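You operate a simulated robot arm through the tools that you are given. There is no shell and no other tool.

You run a simulated robot arm. Do the job below in one go: nothing can be reset, and whatever is moved stays where it is left.

TASK
Top the beaker up to 300 with soap base, add 4 pumps of pine scent and put the lid on.
Fine: tap shut, slide back in the middle, no dye.

Only the result counts: the job must be done as asked and must still hold three seconds after the hand-in. Knocking over, shifting, dropping, spilling or breaking anything else fails it. A push-on lid holds only when it is set on centred and level and pressed home; a screw cap is set on level and turned clockwise until tight.

THE ROBOT
A 6-joint arm with a two-finger gripper, fixed in place. Base frame: the origin is at the foot of the arm, x ahead of it, y to its left, z up; the work surface is at about z = 860. Lengths are in mm, angles in degrees, forces in N, time in s.
With the tool pointing down near the work surface it reaches from about 140 to 840 mm from the base axis. Its first joint turns from -166.0 to 166.0 degrees. Payload 1.66 kg.
The tool frame sits at the grasp point between the pads (the TCP): z along the fingers, y along the line on which they close. The tips reach 16 mm beyond it. The gripper opens to 111 mm. The gripper's body begins 104 mm behind the TCP.
Orientation is told as [roll, pitch, yaw] about the base's x, y, z axes, in that order, counted from this pose: with the fingers straight down and closing along the base's y, the tool's x points along the base's -x, its y along +y and its z along -z.

THE INTERFACE
- The arm moves only by the tool play_rows. Its argument "steps" is a list of rows, each a list of 3 entries, a list of its own where there are three numbers: the shift along the tool's x, y, z in mm, then the turn, a rotation vector about the tool's x, y, z in degrees, then the finger opening in mm, from 0 to 111. In form: [[[tx, ty, tz], [ax, ay, az], grip], ...]. A call has 1 to 20 rows; each row is the pose to reach, as a shift and turn from the pose commanded when the call began, along the tool's axes at that moment. Rows are played at 5 a second. More than 50 mm and 8.6 degrees between two rows, or a gripper value outside its range, and nothing of the call is played. A pose out of reach is approached as far as the arm can. The call stops where the force on the tool passes 40 N (or 10 N more than at its start, if that is more) or the arm is blocked; 0.2 s more then pass. Each finger halts on what it meets, pressing with about 24 N; the grip force reading is that of the motor and also rises with nothing between the fingers. The clock runs only during rows and for 0.2 s after the last one: add rows that repeat a pose to give the fingers time. It gives the time, the measured TCP pose, the force on the tool (base axes), the opening and the grip force at its end, in the units of the frame above (readings bear some noise), with the torque about the TCP (base axes, N m) and any sound that the robot's microphone picked up.
- Cameras (640 x 400 px; columns grow to the right, rows downward): "scene" is fixed at [49.7, -500, 1699.7]; the picture's right is [0.80, -0.60, 0.00], its down [-0.44, -0.58, -0.68] and it looks along [0.41, 0.54, -0.73] (base axes); focal length 338 px, centre (320, 200). "wrist" rides on the gripper at [70, 13, -143] in the tool frame; the picture's right is [-0.19, 0.98, 0.00], its down [-0.87, -0.17, -0.47] and it looks along [-0.46, -0.09, 0.88] (tool axes); focal length 230 px, centre (320, 200). There is no depth. A picture from a camera that has moved, and an enlarged one, comes with that camera's place and axes in the base frame and with its lens.
- capture(camera): a new picture of that camera. No time passes.
- slide_trunk(by): slides the trunk up (or, below 0, down) by that many mm; the arm rides with it, the base frame stays. It gives what a move gives, with no picture.
- enlarge(camera, box): a new picture of the part [left, top, right, bottom] of that camera's present view, enlarged. No time passes.
- sign_off(): hands the job in; it is judged then, once.

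Nothing tells you positions but the pictures and the camera data. Unless the task says otherwise, let go and move clear before handing in.

The tools are called after "Call:" as a command line: name --argument value ..., lists and objects as JSON in quotes. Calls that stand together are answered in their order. play_rows: Moves the arm, as the interface text tells. Its arguments: {"type":"object","properties":{"steps":{"type":"array"}},"required":["steps"]} The other tools are called the same way: slide_trunk (by) slides the trunk up or down; capture (camera) takes a picture; enlarge (camera, box) takes an enlarged picture of a part of a camera's view; sign_off () hands the job in.

At the start:

```text
time_s: 0.0
position: [464.4, -3.9, 1304.9]
ee_rot: [0.1, -0.1, 0.0]
ft_force: [0.1, -0.5, 0.2]
ft_torque: [0.01, 0.02, -0.01]
opening: 110.8
finger_force: 0.1
trunk travel left (down, up): [-125.0, 465.0]
```

scene: 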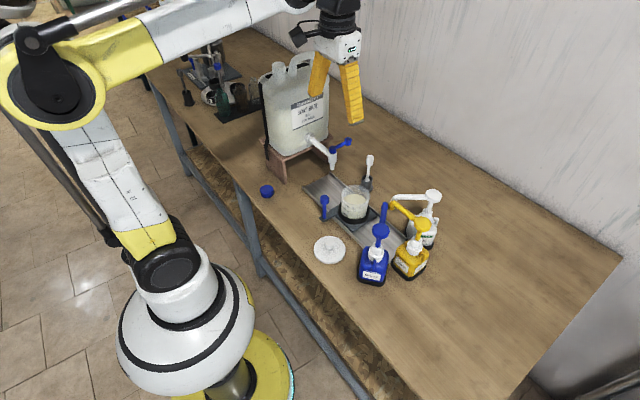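
wrist: 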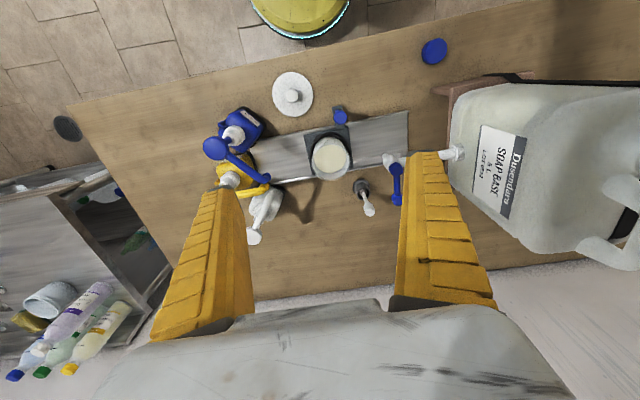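

I see a soap-base bag with a tap, a beaker on a sliding carriage, three pump bottles (blue, yellow, white), and a white lid on the bench. I'll enlarge the views to read the labels and find positions.

Call:
enlarge --camera "scene" --box '[300, 120, 460, 220]'

Call:
enlarge --camera "scene" --box '[300, 190, 460, 290]'

Call:
enlarge --camera "wrist" --box '[200, 60, 440, 210]'

Call:
enlarge --camera "scene" --box '[240, 90, 400, 190]'

```text
4.00 times, centred on (380, 170) of scene
camera zoom: at [49.7, -500.0, 1699.7], right [0.8, -0.6, 0.0], down [-0.44, -0.58, -0.68], along [0.41, 0.54, -0.73], focal length 1353 px, centre (80, 320)
```

zoom: 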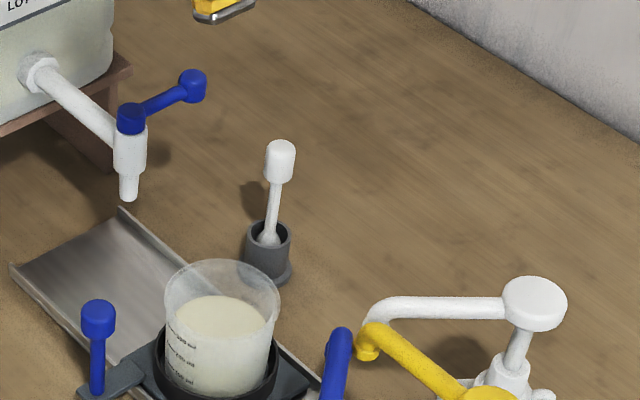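

```text
4.00 times, centred on (380, 240) of scene
camera zoom: at [49.7, -500.0, 1699.7], right [0.8, -0.6, 0.0], down [-0.44, -0.58, -0.68], along [0.41, 0.54, -0.73], focal length 1353 px, centre (80, 40)
```

zoom: 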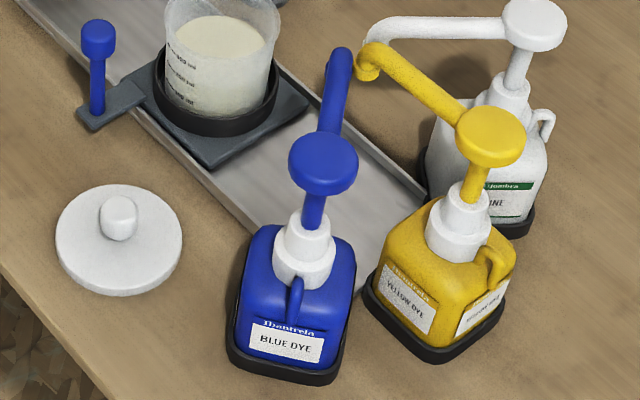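

```text
2.67 times, centred on (320, 135) of wrist
camera zoom: at [394.5, 8.8, 1448.3], right [0.19, 0.98, 0.0], down [0.87, -0.17, 0.47], along [0.46, -0.09, -0.88], focal length 614 px, centre (320, 373)
```

zoom: 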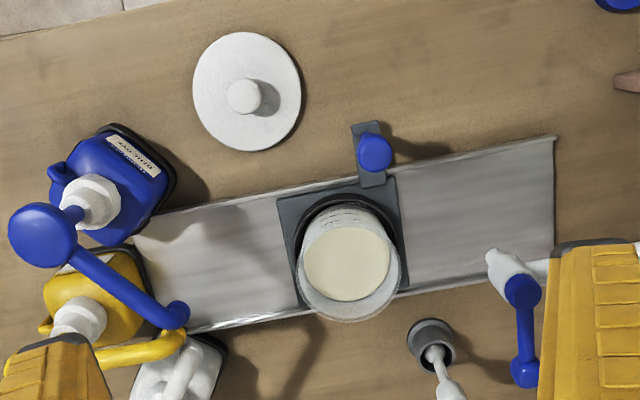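

```text
4.00 times, centred on (320, 140) of scene
camera zoom: at [49.7, -500.0, 1699.7], right [0.8, -0.6, 0.0], down [-0.44, -0.58, -0.68], along [0.41, 0.54, -0.73], focal length 1353 px, centre (320, 440)
```

zoom: 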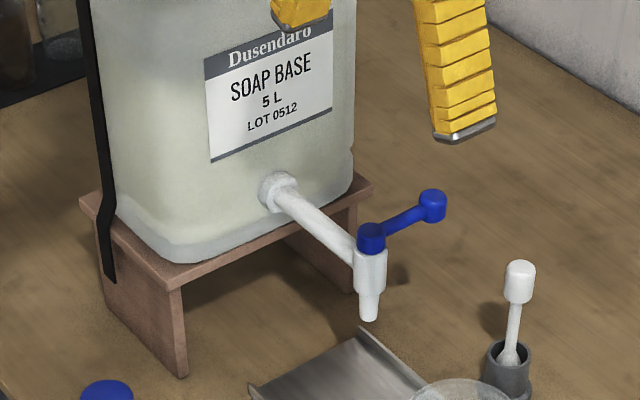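

The pine is the white pump bottle, and all the spouts converge over the far end of the rail. I'll move the open gripper high over the pumps for a better look.

Call:
play_rows --steps '[[[12, -48, 0], [0, 0, 0], 111], [[24, -96, 0], [0, 0, 0], 111], [[34, -140, 0], [0, 0, 0], 111], [[34, -140, 0], [0, 0, 0], 111]]'

Call:
capture --camera "wrist"

Call:
capture --camera "scene"

```text
time_s: 1.0
position: [428.5, -146.7, 1304.4]
ee_rot: [0.0, 0.1, 0.1]
ft_force: [-0.5, 0.7, 0.2]
ft_torque: [0.02, -0.01, 0.01]
opening: 110.9
finger_force: 0.0
trunk travel left (down, up): [-125.0, 465.0]
```

```text
taken
camera wrist: at [359.1, -132.6, 1446.9], right [0.19, 0.98, 0.0], down [0.87, -0.17, 0.47], along [0.46, -0.09, -0.88], focal length 230 px, centre (320, 200)
```

wrist: 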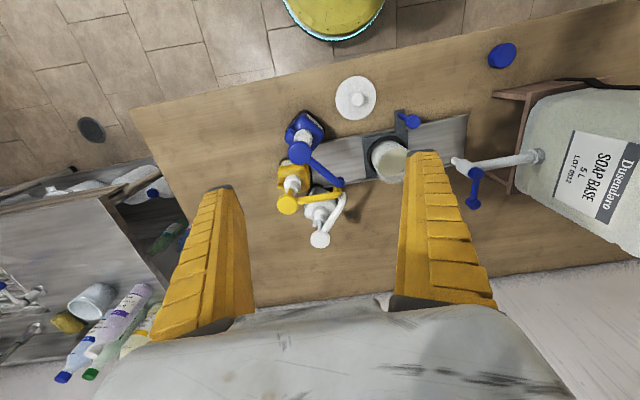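

```text
taken
```

scene: 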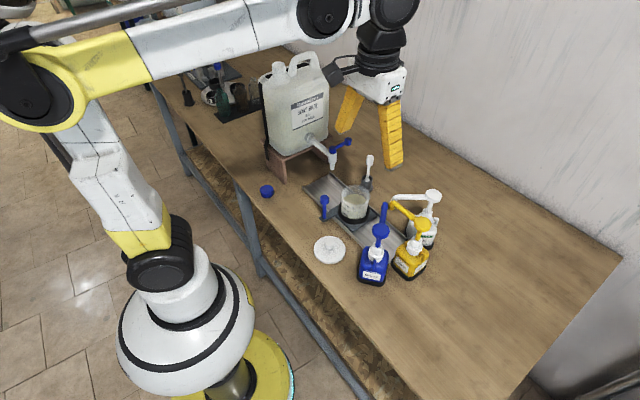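

Call:
enlarge --camera "wrist" --box '[260, 70, 420, 270]'

Call:
enlarge --camera "wrist" --box '[260, 100, 372, 260]'

Call:
enlarge --camera "scene" --box '[350, 170, 462, 240]'

```text
2.00 times, centred on (340, 170) of wrist
camera zoom: at [359.1, -132.6, 1446.9], right [0.19, 0.98, 0.0], down [0.87, -0.17, 0.47], along [0.46, -0.09, -0.88], focal length 460 px, centre (280, 260)
```

zoom: 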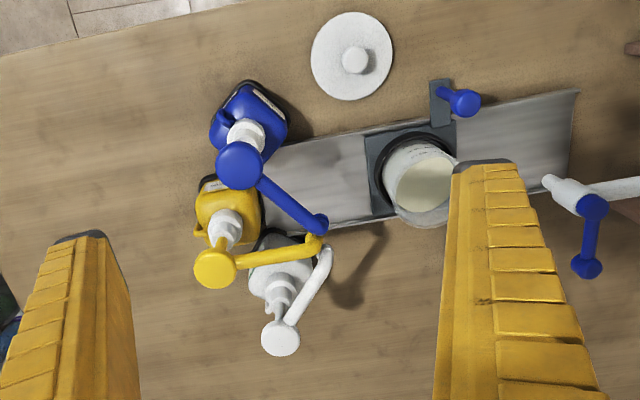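

```text
2.50 times, centred on (316, 180) of wrist
camera zoom: at [359.1, -132.6, 1446.9], right [0.19, 0.98, 0.0], down [0.87, -0.17, 0.47], along [0.46, -0.09, -0.88], focal length 575 px, centre (330, 250)
```

zoom: 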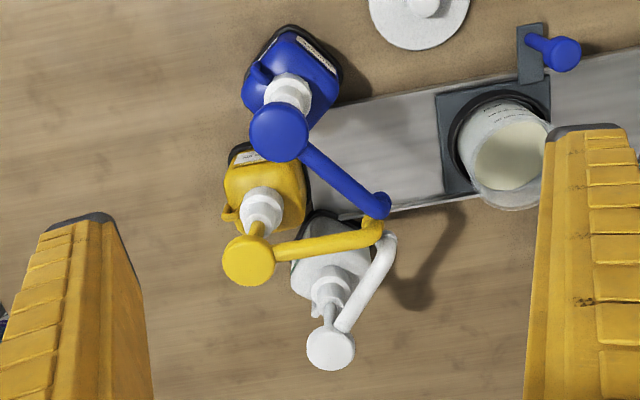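

```text
5.71 times, centred on (406, 205) of scene
camera zoom: at [49.7, -500.0, 1699.7], right [0.8, -0.6, 0.0], down [-0.44, -0.58, -0.68], along [0.41, 0.54, -0.73], focal length 1933 px, centre (-171, 171)
```

zoom: 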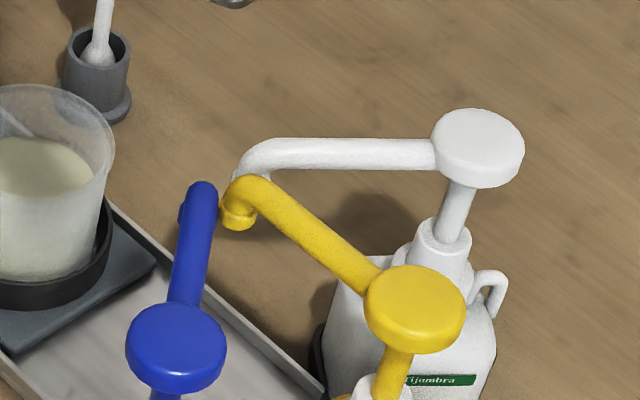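

Call:
enlarge --camera "scene" --box '[332, 178, 380, 226]'

Call:
enlarge --camera "scene" --box '[300, 170, 420, 245]'

Call:
enlarge --camera "scene" --box '[310, 125, 374, 165]'

Call:
enlarge --camera "wrist" --box '[320, 70, 420, 190]'

```text
8.33 times, centred on (356, 202) of scene
camera zoom: at [49.7, -500.0, 1699.7], right [0.8, -0.6, 0.0], down [-0.44, -0.58, -0.68], along [0.41, 0.54, -0.73], focal length 2819 px, centre (20, 183)
```

zoom: 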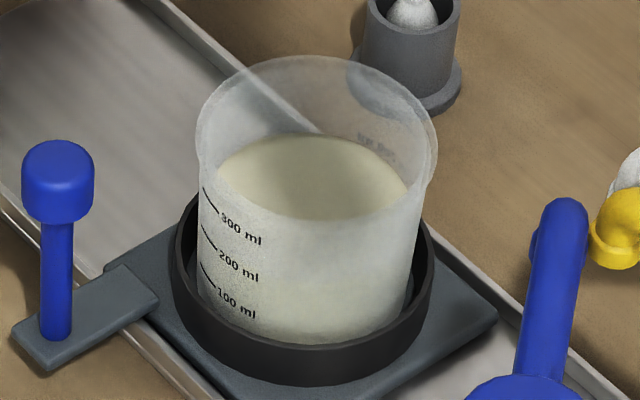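

```text
5.33 times, centred on (360, 208) of scene
camera zoom: at [49.7, -500.0, 1699.7], right [0.8, -0.6, 0.0], down [-0.44, -0.58, -0.68], along [0.41, 0.54, -0.73], focal length 1804 px, centre (107, 160)
```

zoom: 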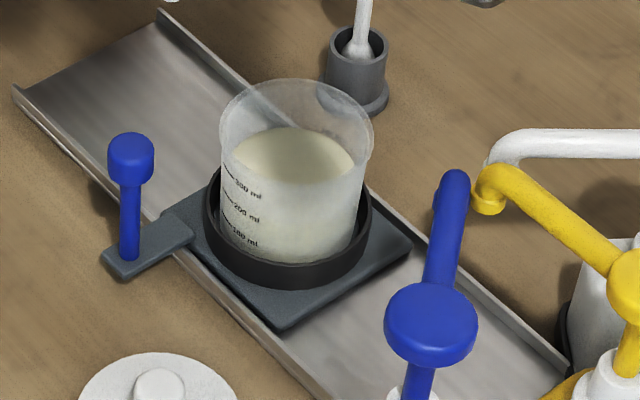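

```text
10.00 times, centred on (342, 145) of scene
camera zoom: at [49.7, -500.0, 1699.7], right [0.8, -0.6, 0.0], down [-0.44, -0.58, -0.68], along [0.41, 0.54, -0.73], focal length 3383 px, centre (100, 750)
```

zoom: 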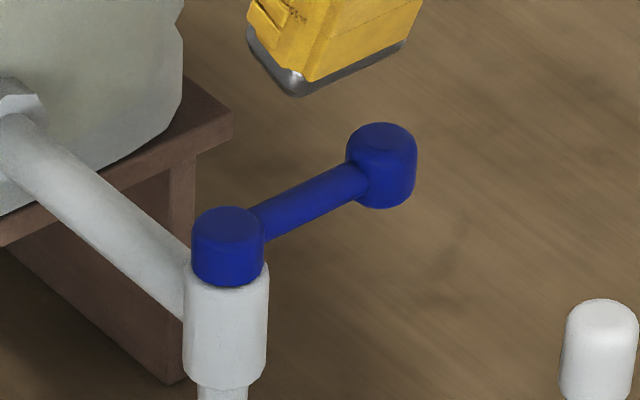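

```text
3.33 times, centred on (370, 130) of wrist
camera zoom: at [359.1, -132.6, 1446.9], right [0.19, 0.98, 0.0], down [0.87, -0.17, 0.47], along [0.46, -0.09, -0.88], focal length 767 px, centre (153, 433)
```

zoom: 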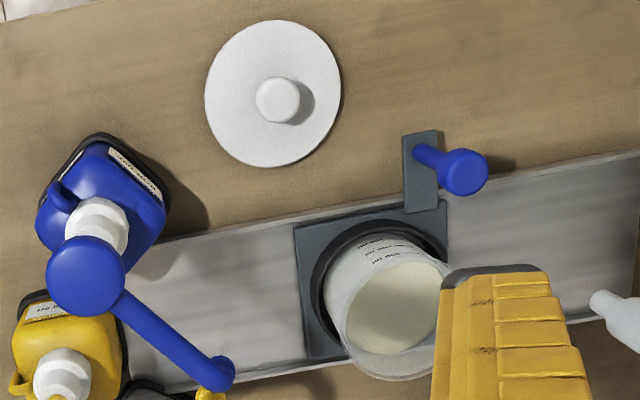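

The white pump (pine) head is at about (657, -189), top z≈1056. The carriage knob is at about (472, 36), top z≈965, and the tap valve is at about (564, 115) with its lever pointing +x. I'll turn the gripper by 90° so its body stays clear of the bag, and bring it above the approach side of the knob.

Call:
play_rows --steps '[[[-3.5, 12.9, 14], [0, 0, -8.18], 60], [[-7, 25.8, 28], [0, 0, -16.36], 30], [[-10.5, 38.7, 42], [0, 0, -24.54], 0], [[-14, 51.5, 56], [0, 0, -32.7], 0], [[-17.5, 64.4, 70], [0, 0, -40.9], 0], [[-21, 77.3, 84], [0, 0, -49.1], 0], [[-24.5, 90.2, 98], [0, 0, -57.3], 0], [[-28, 103, 112], [0, 0, -65.4], 0], [[-31.5, 116, 126], [0, 0, -73.6], 0], [[-35, 129, 140], [0, 0, -81.8], 0], [[-38.5, 141.7, 154], [0, 0, -90], 0], [[-38.5, 141.7, 154], [0, 0, -90], 0]]'

Call:
capture --camera "wrist"

Call:
capture --camera "scene"

```text
time_s: 3.6
position: [469.1, -3.2, 1151.1]
ee_rot: [0.0, 0.0, 90.1]
ft_force: [0.8, 0.2, -0.6]
ft_torque: [-0.02, 0.01, 0.0]
opening: 0.0
finger_force: 23.8
trunk travel left (down, up): [-125.0, 465.0]
```

```text
taken
camera wrist: at [455.5, -72.5, 1294.1], right [-0.98, 0.19, 0.0], down [0.17, 0.87, 0.47], along [0.09, 0.46, -0.88], focal length 230 px, centre (320, 200)
```

wrist: 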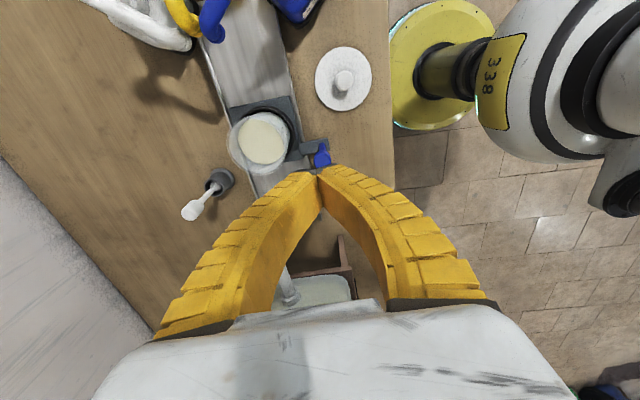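

```text
taken
```

scene: 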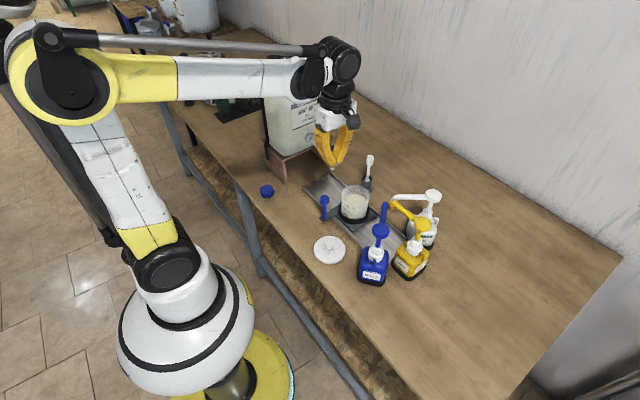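

Call:
enlarge --camera "wrist" --box '[200, 80, 380, 200]'

Call:
enlarge --camera "scene" --box '[300, 170, 420, 245]'

```text
3.33 times, centred on (290, 140) of wrist
camera zoom: at [455.5, -72.5, 1294.1], right [-0.98, 0.19, 0.0], down [0.17, 0.87, 0.47], along [0.09, 0.46, -0.88], focal length 767 px, centre (420, 400)
```

zoom: 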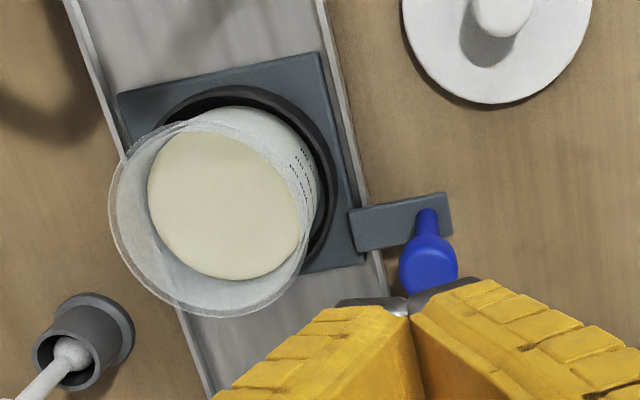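

```text
5.33 times, centred on (360, 208) of scene
camera zoom: at [49.7, -500.0, 1699.7], right [0.8, -0.6, 0.0], down [-0.44, -0.58, -0.68], along [0.41, 0.54, -0.73], focal length 1804 px, centre (107, 160)
```

zoom: 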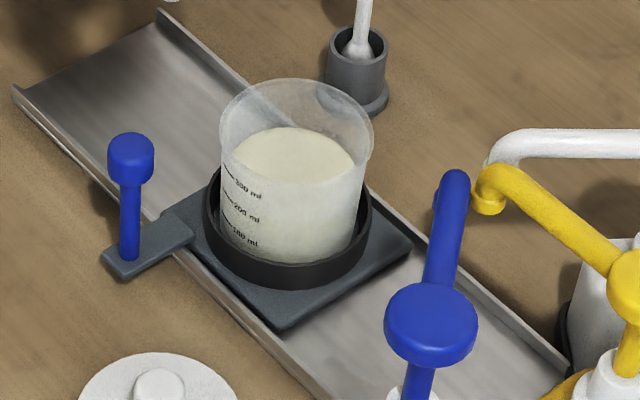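

Call:
play_rows --steps '[[[1, 1, 45], [0, 0, 0], 0], [[2, 1, 90], [0, 0, 0], 0], [[2, 1, 135], [0, 0, 0], 0], [[2, 1, 180], [0, 0, 0], 0], [[2, 1, 215], [0, 0, 0], 0], [[2, 1, 226], [0, 0, 0], 0], [[2, 1, 226], [0, 0, 0], 0]]'

Call:
capture --camera "wrist"

Call:
enlarge --camera "scene" --box '[280, 150, 400, 225]'

```text
time_s: 5.2
position: [469.8, -4.5, 926.6]
ee_rot: [0.0, 0.0, 90.0]
ft_force: [0.5, -0.6, 0.0]
ft_torque: [0.0, -0.02, 0.0]
opening: 0.0
finger_force: 23.8
trunk travel left (down, up): [-125.0, 465.0]
```

```text
taken
camera wrist: at [453.9, -73.7, 1069.5], right [-0.98, 0.19, 0.0], down [0.17, 0.87, 0.47], along [0.09, 0.46, -0.88], focal length 230 px, centre (320, 200)
```

wrist: 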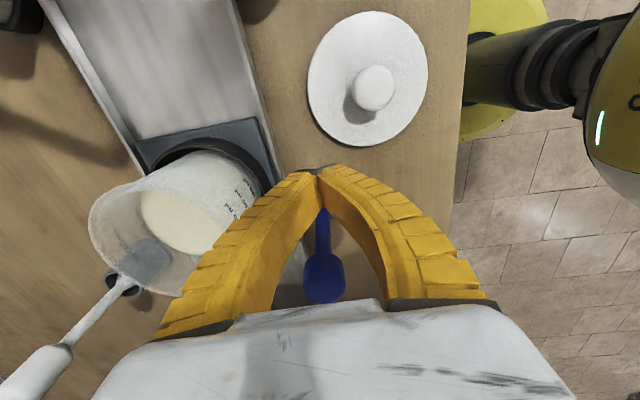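

```text
5.33 times, centred on (340, 188) of scene
camera zoom: at [49.7, -500.0, 1699.7], right [0.8, -0.6, 0.0], down [-0.44, -0.58, -0.68], along [0.41, 0.54, -0.73], focal length 1804 px, centre (213, 267)
```

zoom: 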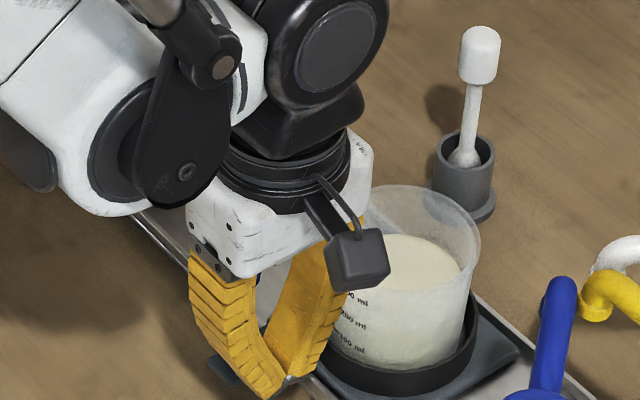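

Call:
play_rows --steps '[[[-5, 1, 0], [0, 0, 0], 0], [[-10, 1, 0], [0, 0, 0], 0], [[-15, 1, 0], [0, 0, 0], 0], [[-20, 2, 0], [0, 0, 0], 0], [[-25, 2, 0], [0, 0, 0], 0], [[-30, 2, 0], [0, 0, 0], 0], [[-35, 2, 0], [0, 0, 0], 0], [[-40, 2, 0], [0, 0, 0], 0]]'

Call:
capture --camera "wrist"

Call:
capture --camera "scene"

```text
time_s: 7.0
position: [465.9, 35.3, 925.3]
ee_rot: [0.0, -0.1, 90.0]
ft_force: [1.0, -0.9, -0.6]
ft_torque: [0.01, 0.03, -0.02]
opening: 0.0
finger_force: 24.1
trunk travel left (down, up): [-125.0, 465.0]
```

```text
taken
camera wrist: at [452.1, -34.1, 1068.7], right [-0.98, 0.19, 0.0], down [0.17, 0.87, 0.47], along [0.09, 0.46, -0.88], focal length 230 px, centre (320, 200)
```

wrist: 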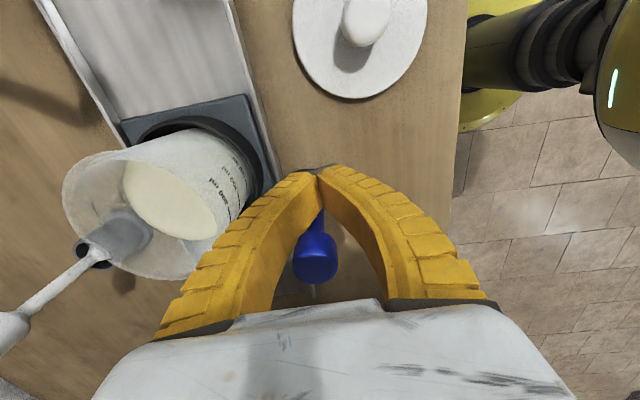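

```text
taken
```

scene: 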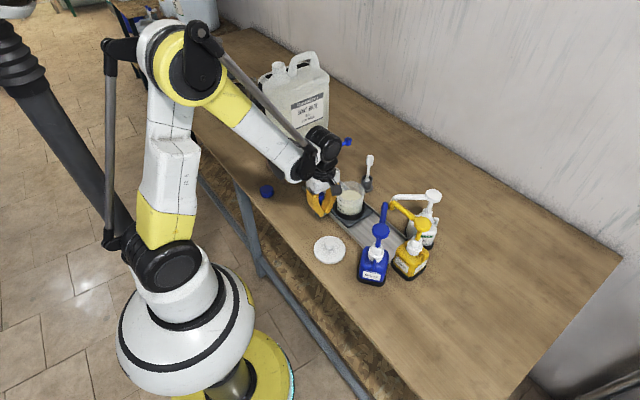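

Call:
play_rows --steps '[[[-6, 0, 0], [0, 0, 0], 0], [[-12, 1, 0], [0, 0, 0], 0], [[-18, 1, 0], [0, 0, 0], 0], [[-24, 1, 0], [0, 0, 0], 0], [[-30, 1, 0], [0, 0, 0], 0], [[-36, 2, 0], [0, 0, 0], 0], [[-42, 2, 0], [0, 0, 0], 0], [[-48, 2, 0], [0, 0, 0], 0], [[-54, 2, 0], [0, 0, 0], 0], [[-60, 3, 0], [0, 0, 0], 0], [[-66, 3, 0], [0, 0, 0], 0], [[-72, 3, 0], [0, 0, 0], 0], [[-78, 3, 0], [0, 0, 0], 0], [[-84, 3, 0], [0, 0, 0], 0]]'

Call:
capture --camera "wrist"

Call:
capture --camera "scene"

Call:
enlarge --camera "scene" --box '[280, 120, 408, 200]'

```text
time_s: 10.0
position: [463.5, 118.9, 924.2]
ee_rot: [0.0, 0.1, 90.0]
ft_force: [-0.6, 0.3, -0.1]
ft_torque: [-0.01, 0.02, -0.01]
opening: 0.0
finger_force: 24.2
trunk travel left (down, up): [-125.0, 465.0]
```

```text
taken
camera wrist: at [449.1, 49.5, 1067.9], right [-0.98, 0.19, 0.0], down [0.17, 0.87, 0.47], along [0.09, 0.46, -0.88], focal length 230 px, centre (320, 200)
```

wrist: 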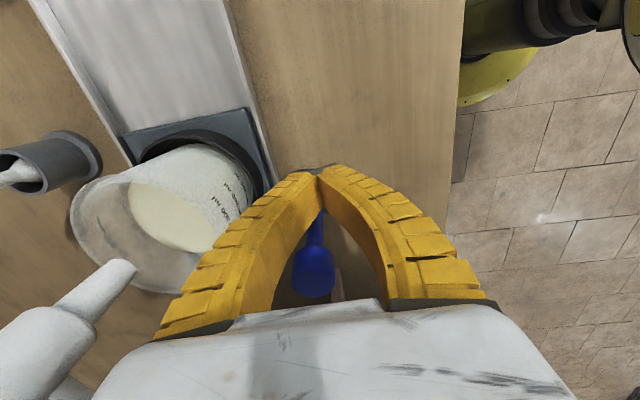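

```text
taken
```

scene: 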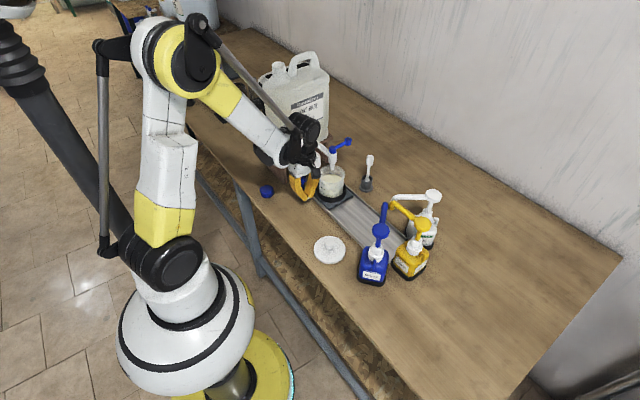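

```text
5.00 times, centred on (344, 160) of scene
camera zoom: at [49.7, -500.0, 1699.7], right [0.8, -0.6, 0.0], down [-0.44, -0.58, -0.68], along [0.41, 0.54, -0.73], focal length 1692 px, centre (200, 400)
```

zoom: 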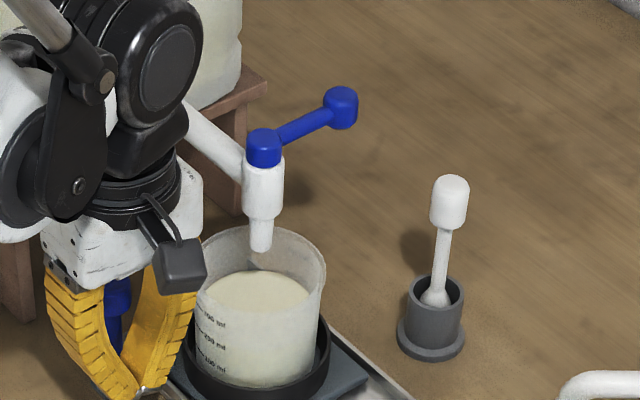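

The carriage moved smoothly and the beaker now sits under the tap nozzle. I'll back off the knob, rise clear, then turn the gripper back and open it to straddle the tap lever.

Call:
play_rows --steps '[[[10, 0, 0], [0, 0, 0], 0], [[20, 0, 0], [0, 0, 0], 0], [[20, 0, -48], [0, 0, 0], 0], [[20, 0, -96], [0, 0, 0], 0], [[20, 0, -144], [0, 0, 0], 0], [[20, 0, -192], [0, 0, 0], 0], [[20, 0, -240], [0, 0, 0], 0], [[20, 0, -288], [0, 0, 0], 0], [[20, 0, -326], [0, 0, 0], 0], [[20, 0, -326], [0, 0, 0], 0]]'

Call:
play_rows --steps '[[[-1, -13, 0], [0, 0, 8.18], 0], [[-2, -26, 0], [0, 0, 16.36], 20], [[-3, -39, 0], [0, 0, 24.54], 40], [[-4, -52, 0], [0, 0, 32.7], 40], [[-5, -65, 0], [0, 0, 40.9], 40], [[-6, -78, 0], [0, 0, 49.1], 40], [[-7, -91, 0], [0, 0, 57.3], 40], [[-8, -104, 0], [0, 0, 65.4], 40], [[-10, -117, 0], [0, 0, 73.6], 40], [[-12, -130, 0], [0, 0, 81.8], 40], [[-14, -143, 0], [0, 0, 90], 40], [[-14, -150, 0], [0, 0, 90], 40], [[-14, -150, 0], [0, 0, 90], 40]]'

Call:
capture --camera "wrist"

Call:
capture --camera "scene"

```text
time_s: 12.2
position: [465.3, 100.0, 1250.9]
ee_rot: [-0.1, 0.0, 90.0]
ft_force: [-0.1, 0.2, 0.9]
ft_torque: [-0.03, 0.01, -0.01]
opening: 0.0
finger_force: 24.0
trunk travel left (down, up): [-125.0, 465.0]
```

```text
time_s: 15.0
position: [613.2, 113.0, 1250.2]
ee_rot: [0.0, 0.0, 0.0]
ft_force: [0.2, 0.0, 0.1]
ft_torque: [-0.01, 0.01, 0.0]
opening: 42.3
finger_force: 1.5
trunk travel left (down, up): [-125.0, 465.0]
```

```text
taken
camera wrist: at [544.1, 126.1, 1393.7], right [0.19, 0.98, 0.0], down [0.87, -0.17, 0.47], along [0.46, -0.09, -0.88], focal length 230 px, centre (320, 200)
```

wrist: 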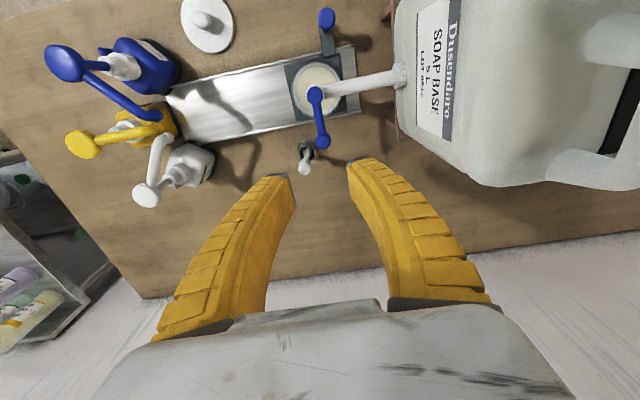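

```text
taken
```

scene: 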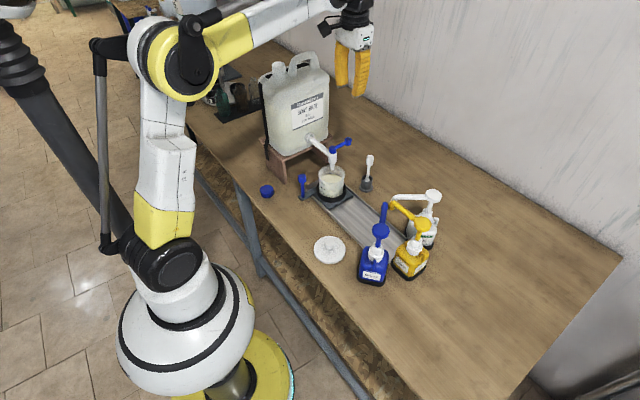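

Call:
enlarge --camera "wrist" --box '[270, 60, 370, 180]'

Call:
enlarge --camera "scene" --box '[300, 130, 372, 210]'

Call:
enlarge --camera "scene" --box '[308, 158, 356, 206]'

Call:
enlarge --camera "scene" --box '[320, 125, 368, 165]'

```text
3.33 times, centred on (320, 120) of wrist
camera zoom: at [544.1, 126.1, 1393.7], right [0.19, 0.98, 0.0], down [0.87, -0.17, 0.47], along [0.46, -0.09, -0.88], focal length 767 px, centre (320, 467)
```

zoom: 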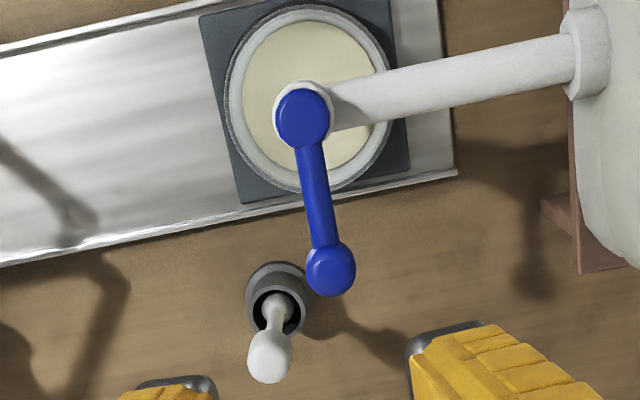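

```text
5.00 times, centred on (336, 170) of scene
camera zoom: at [49.7, -500.0, 1699.7], right [0.8, -0.6, 0.0], down [-0.44, -0.58, -0.68], along [0.41, 0.54, -0.73], focal length 1692 px, centre (240, 350)
```

zoom: 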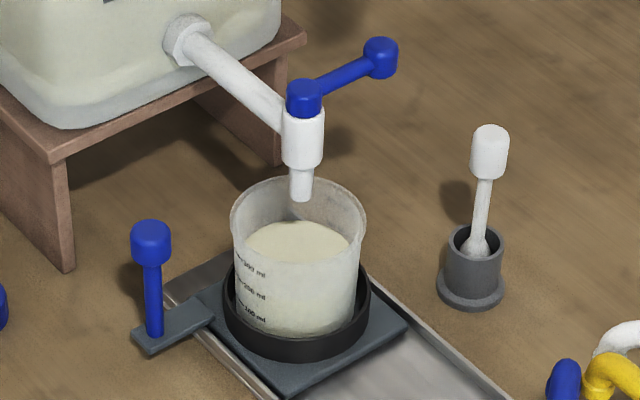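

```text
8.33 times, centred on (332, 182) of scene
camera zoom: at [49.7, -500.0, 1699.7], right [0.8, -0.6, 0.0], down [-0.44, -0.58, -0.68], along [0.41, 0.54, -0.73], focal length 2819 px, centre (220, 350)
```

zoom: 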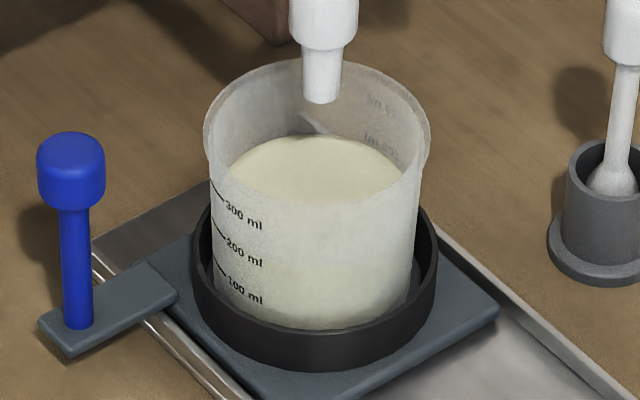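

```text
10.00 times, centred on (344, 145) of scene
camera zoom: at [49.7, -500.0, 1699.7], right [0.8, -0.6, 0.0], down [-0.44, -0.58, -0.68], along [0.41, 0.54, -0.73], focal length 3383 px, centre (80, 750)
```

zoom: 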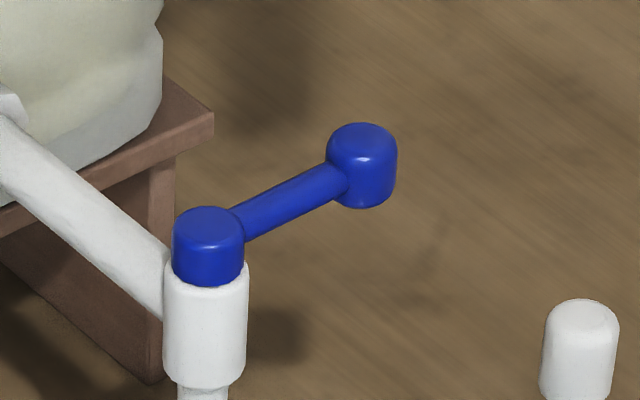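

Call:
enlarge --camera "scene" --box '[320, 162, 348, 184]'

Call:
enlarge --camera "scene" --box '[320, 178, 348, 200]'

```text
16.00 times, centred on (334, 173) of scene
camera zoom: at [49.7, -500.0, 1699.7], right [0.8, -0.6, 0.0], down [-0.44, -0.58, -0.68], along [0.41, 0.54, -0.73], focal length 5413 px, centre (96, 632)
```

zoom: 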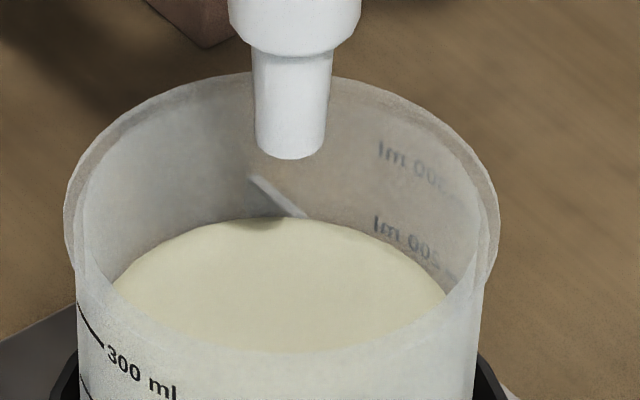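

```text
16.00 times, centred on (334, 189) of scene
camera zoom: at [49.7, -500.0, 1699.7], right [0.8, -0.6, 0.0], down [-0.44, -0.58, -0.68], along [0.41, 0.54, -0.73], focal length 5413 px, centre (96, 376)
```

zoom: 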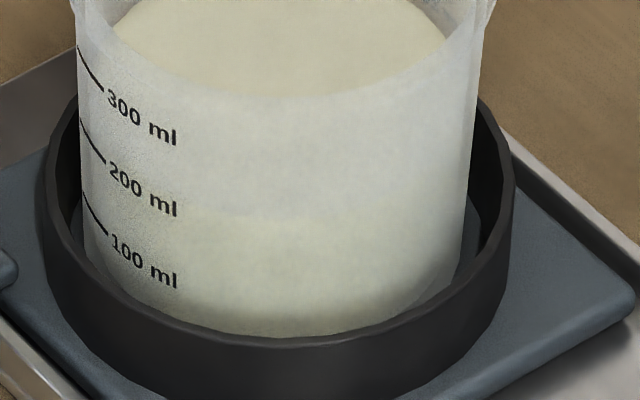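

The beaker's scale (front, and mirrored on the far wall) puts the level at roughly 195 ml. The lever end is at about (622, 115.5), with its cap from z≈1053 to 1073. I'll lower the open fingers astride it.

Call:
play_rows --steps '[[[-5, 1, 40], [0, 0, 0], 40], [[-9, 2, 80], [0, 0, 0], 40], [[-9, 2, 120], [0, 0, 0], 40], [[-9, 2, 155], [0, 0, 0], 40], [[-9, 2, 188], [0, 0, 0], 40], [[-9, 2, 188], [0, 0, 0], 40]]'

Call:
capture --camera "wrist"

Call:
capture --camera "scene"

Call:
enlarge --camera "scene" --box '[290, 100, 402, 210]'

```text
time_s: 16.4
position: [622.9, 114.0, 1061.1]
ee_rot: [0.0, 0.0, 0.0]
ft_force: [-0.4, 0.6, 0.0]
ft_torque: [-0.04, 0.07, 0.0]
opening: 42.3
finger_force: 1.6
trunk travel left (down, up): [-125.0, 465.0]
```

```text
taken
camera wrist: at [552.5, 128.7, 1204.2], right [0.19, 0.98, 0.0], down [0.87, -0.17, 0.47], along [0.46, -0.09, -0.88], focal length 230 px, centre (320, 200)
```

wrist: 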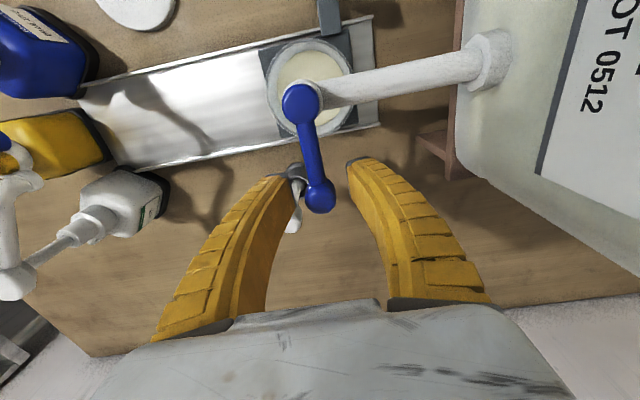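

```text
taken
```

scene: 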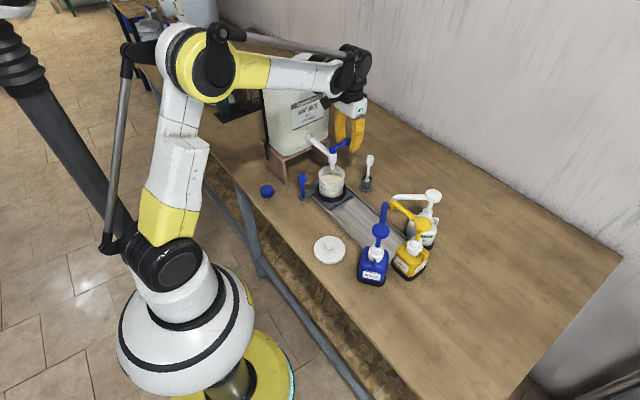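

```text
3.64 times, centred on (346, 155) of scene
camera zoom: at [49.7, -500.0, 1699.7], right [0.8, -0.6, 0.0], down [-0.44, -0.58, -0.68], along [0.41, 0.54, -0.73], focal length 1230 px, centre (226, 364)
```

zoom: 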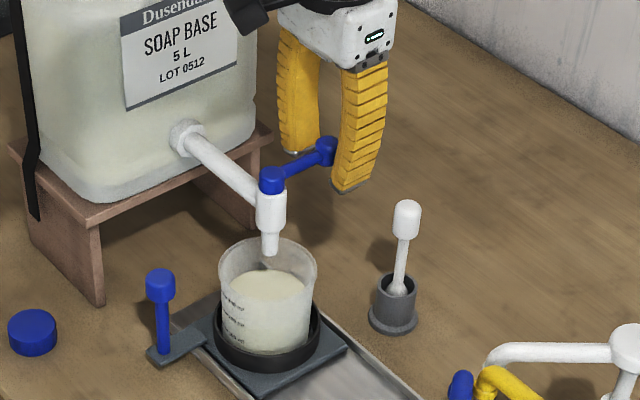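

Call:
play_rows --steps '[[[0, -3, 0], [0, 0, 0], 40], [[0, -6, 0], [0, 0, 0], 40], [[0, -9, 0], [0, 0, 0], 40], [[0, -11, 0], [0, 0, 0], 40], [[0, -13, 0], [0, 0, 0], 40], [[0, -15, 0], [0, 0, 0], 40]]'

Call:
enlarge --camera "wrist" --box '[240, 60, 400, 240]'

Call:
enlarge --camera "scene" --box '[308, 130, 372, 210]'

```text
time_s: 17.8
position: [621.6, 99.9, 1063.1]
ee_rot: [-0.1, 0.1, 0.0]
ft_force: [0.5, -0.4, -0.1]
ft_torque: [-0.01, -0.05, -0.02]
opening: 42.5
finger_force: 1.3
trunk travel left (down, up): [-125.0, 465.0]
```

```text
2.22 times, centred on (320, 150) of wrist
camera zoom: at [551.4, 114.0, 1206.1], right [0.19, 0.98, 0.0], down [0.87, -0.17, 0.47], along [0.46, -0.09, -0.88], focal length 511 px, centre (320, 311)
```

zoom: 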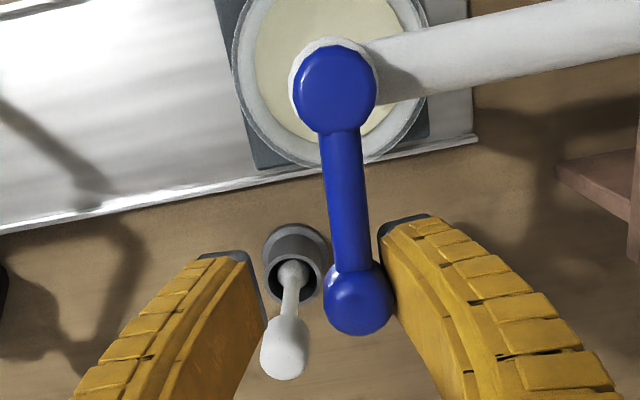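

```text
5.00 times, centred on (340, 170) of scene
camera zoom: at [49.7, -500.0, 1699.7], right [0.8, -0.6, 0.0], down [-0.44, -0.58, -0.68], along [0.41, 0.54, -0.73], focal length 1692 px, centre (220, 350)
```

zoom: 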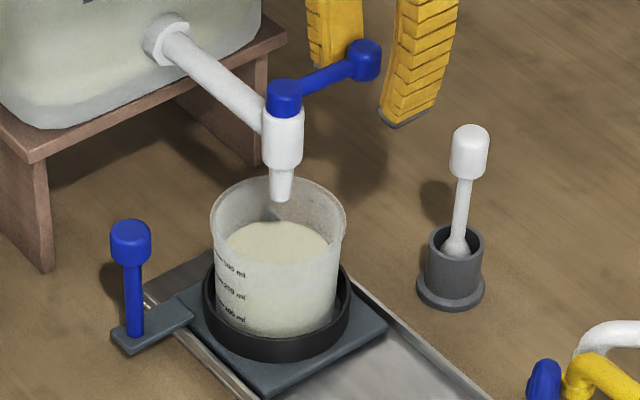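

Call:
play_rows --steps '[[[0, -3, 0], [0, 0, 1.5], 40], [[0, -6, 0], [0, 0, 3], 40], [[0, -9, 0], [0, 0, 5], 40], [[0.5, -12, 0], [0, 0, 8], 40]]'

Call:
enlarge --camera "wrist" --box '[240, 60, 400, 240]'

Call:
enlarge --camera "scene" --box '[308, 130, 372, 210]'

```text
time_s: 18.8
position: [621.4, 88.1, 1063.4]
ee_rot: [0.0, 0.1, -8.0]
ft_force: [-1.6, 0.6, -0.2]
ft_torque: [0.02, 0.02, 0.04]
opening: 43.0
finger_force: 2.5
trunk travel left (down, up): [-125.0, 465.0]
```

```text
2.22 times, centred on (320, 150) of wrist
camera zoom: at [554.1, 111.4, 1206.6], right [0.33, 0.95, 0.0], down [0.83, -0.29, 0.47], along [0.45, -0.15, -0.88], focal length 511 px, centre (320, 311)
```

zoom: 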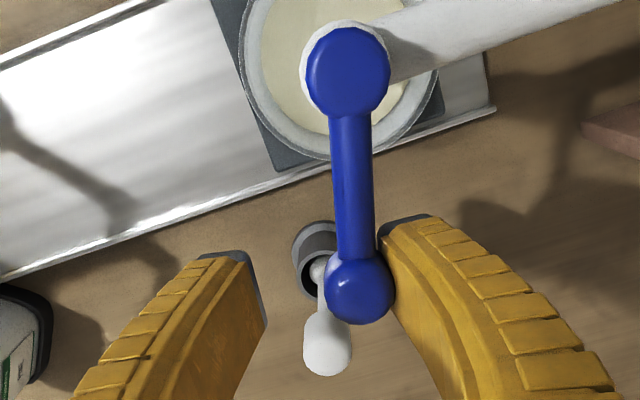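

```text
5.00 times, centred on (340, 170) of scene
camera zoom: at [49.7, -500.0, 1699.7], right [0.8, -0.6, 0.0], down [-0.44, -0.58, -0.68], along [0.41, 0.54, -0.73], focal length 1692 px, centre (220, 350)
```

zoom: 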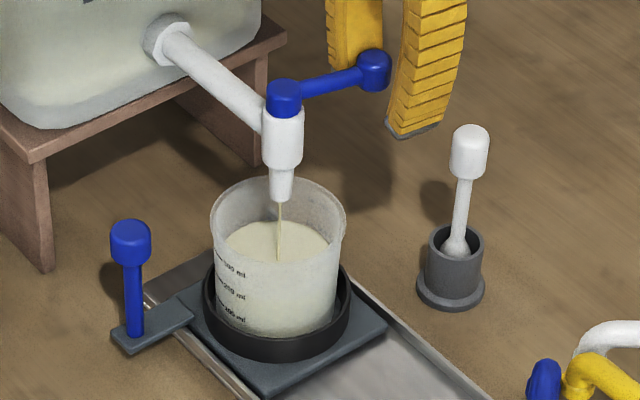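

Turning the lever towards -y opens the tap, and a thin stream is now flowing. I'll hold here briefly to measure the flow rate.

Call:
enlarge --camera "scene" --box '[320, 162, 348, 184]'

Call:
play_rows --steps '[[[0, 0, 0], [0, 0, 0], 40], [[0, 0, 0], [0, 0, 0], 40], [[0, 0, 0], [0, 0, 0], 40], [[0, 0, 0], [0, 0, 0], 40], [[0, 0, 0], [0, 0, 0], 40], [[0, 0, 0], [0, 0, 0], 40], [[0, 0, 0], [0, 0, 0], 40], [[0, 0, 0], [0, 0, 0], 40], [[0, 0, 0], [0, 0, 0], 40], [[0, 0, 0], [0, 0, 0], 40]]'

Call:
enlarge --camera "scene" --box '[320, 162, 348, 184]'

```text
16.00 times, centred on (334, 173) of scene
camera zoom: at [49.7, -500.0, 1699.7], right [0.8, -0.6, 0.0], down [-0.44, -0.58, -0.68], along [0.41, 0.54, -0.73], focal length 5413 px, centre (96, 632)
```

zoom: 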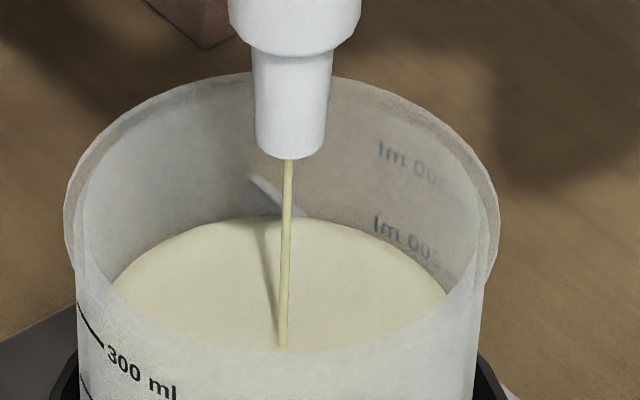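

```text
time_s: 21.0
position: [621.3, 87.6, 1064.0]
ee_rot: [0.1, 0.0, -8.0]
ft_force: [0.4, -0.1, -0.6]
ft_torque: [0.0, 0.0, 0.01]
opening: 42.3
finger_force: 1.9
trunk travel left (down, up): [-125.0, 465.0]
```

```text
16.00 times, centred on (334, 173) of scene
camera zoom: at [49.7, -500.0, 1699.7], right [0.8, -0.6, 0.0], down [-0.44, -0.58, -0.68], along [0.41, 0.54, -0.73], focal length 5413 px, centre (96, 632)
```

zoom: 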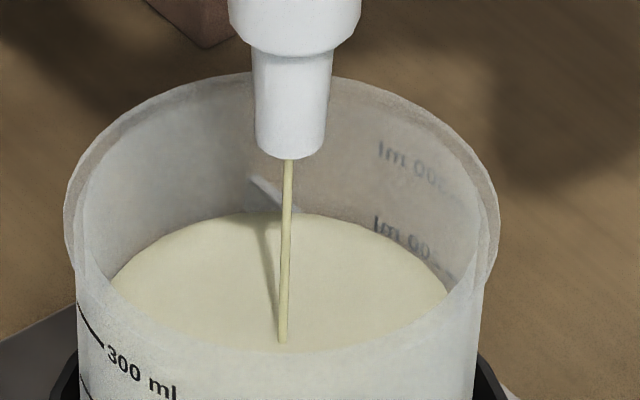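

Call:
play_rows --steps '[[[0, 0, 0], [0, 0, 0], 40], [[0, 0, 0], [0, 0, 0], 40], [[0, 0, 0], [0, 0, 0], 40], [[0, 0, 0], [0, 0, 0], 40], [[0, 0, 0], [0, 0, 0], 40], [[0, 0, 0], [0, 0, 0], 40], [[0, 0, 0], [0, 0, 0], 40], [[0, 0, 0], [0, 0, 0], 40], [[0, 0, 0], [0, 0, 0], 40], [[0, 0, 0], [0, 0, 0], 40], [[0, 0, 0], [0, 0, 0], 40], [[0, 0, 0], [0, 0, 0], 40], [[0, 0, 0], [0, 0, 0], 40], [[0, 0, 0], [0, 0, 0], 40], [[0, 0, 0], [0, 0, 0], 40], [[0, 0, 0], [0, 0, 0], 40], [[0, 0, 0], [0, 0, 0], 40], [[0, 0, 0], [0, 0, 0], 40], [[0, 0, 0], [0, 0, 0], 40], [[0, 0, 0], [0, 0, 0], 40]]'

Call:
play_rows --steps '[[[0, 0, 0], [0, 0, 0], 40], [[0, 0, 0], [0, 0, 0], 40], [[0, 0, 0], [0, 0, 0], 40], [[0, 0, 0], [0, 0, 0], 40], [[0, 0, 0], [0, 0, 0], 40], [[0, 0, 0], [0, 0, 0], 40], [[0, 0, 0], [0, 0, 0], 40], [[0, 0, 0], [0, 0, 0], 40], [[0, 0, 0], [0, 0, 0], 40], [[0, 0, 0], [0, 0, 0], 40], [[0, 0, 0], [0, 0, 0], 40], [[0, 0, 0], [0, 0, 0], 40], [[0, 0, 0], [0, 0, 0], 40], [[0, 0, 0], [0, 0, 0], 40], [[0, 0, 0], [0, 0, 0], 40], [[0, 0, 0], [0, 0, 0], 40], [[0, 0, 0], [0, 0, 0], 40], [[0, 0, 0], [0, 0, 0], 40], [[0, 0, 0], [0, 0, 0], 40], [[0, 0, 0], [0, 0, 0], 40]]'

Call:
enlarge --camera "scene" --box '[320, 162, 348, 184]'

Call:
enlarge --camera "scene" --box '[320, 178, 348, 200]'

```text
time_s: 25.2
position: [620.0, 88.1, 1062.8]
ee_rot: [0.1, -0.1, -8.0]
ft_force: [0.8, -1.0, -0.1]
ft_torque: [-0.04, 0.02, -0.01]
opening: 42.7
finger_force: 1.6
trunk travel left (down, up): [-125.0, 465.0]
```

```text
time_s: 29.4
position: [621.9, 86.4, 1063.0]
ee_rot: [0.1, 0.0, -7.9]
ft_force: [-0.4, 0.3, -0.2]
ft_torque: [0.0, 0.0, 0.0]
opening: 42.2
finger_force: 1.6
trunk travel left (down, up): [-125.0, 465.0]
```

```text
16.00 times, centred on (334, 173) of scene
camera zoom: at [49.7, -500.0, 1699.7], right [0.8, -0.6, 0.0], down [-0.44, -0.58, -0.68], along [0.41, 0.54, -0.73], focal length 5413 px, centre (96, 632)
```

zoom: 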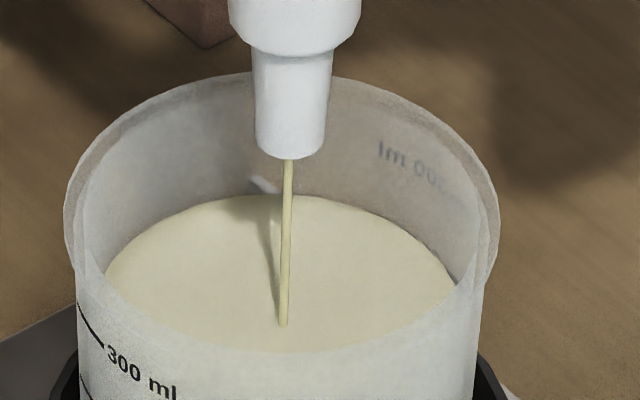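

```text
16.00 times, centred on (334, 189) of scene
camera zoom: at [49.7, -500.0, 1699.7], right [0.8, -0.6, 0.0], down [-0.44, -0.58, -0.68], along [0.41, 0.54, -0.73], focal length 5413 px, centre (96, 376)
```

zoom: 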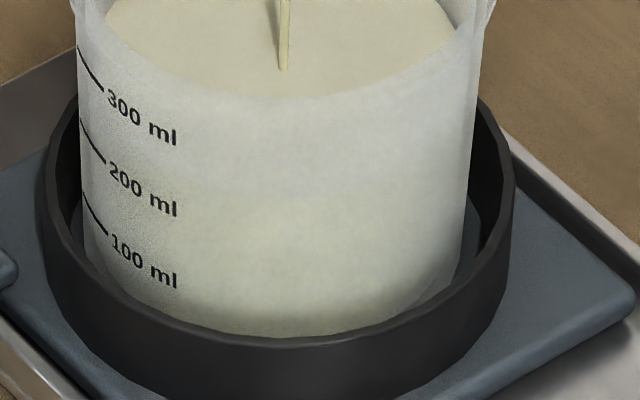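

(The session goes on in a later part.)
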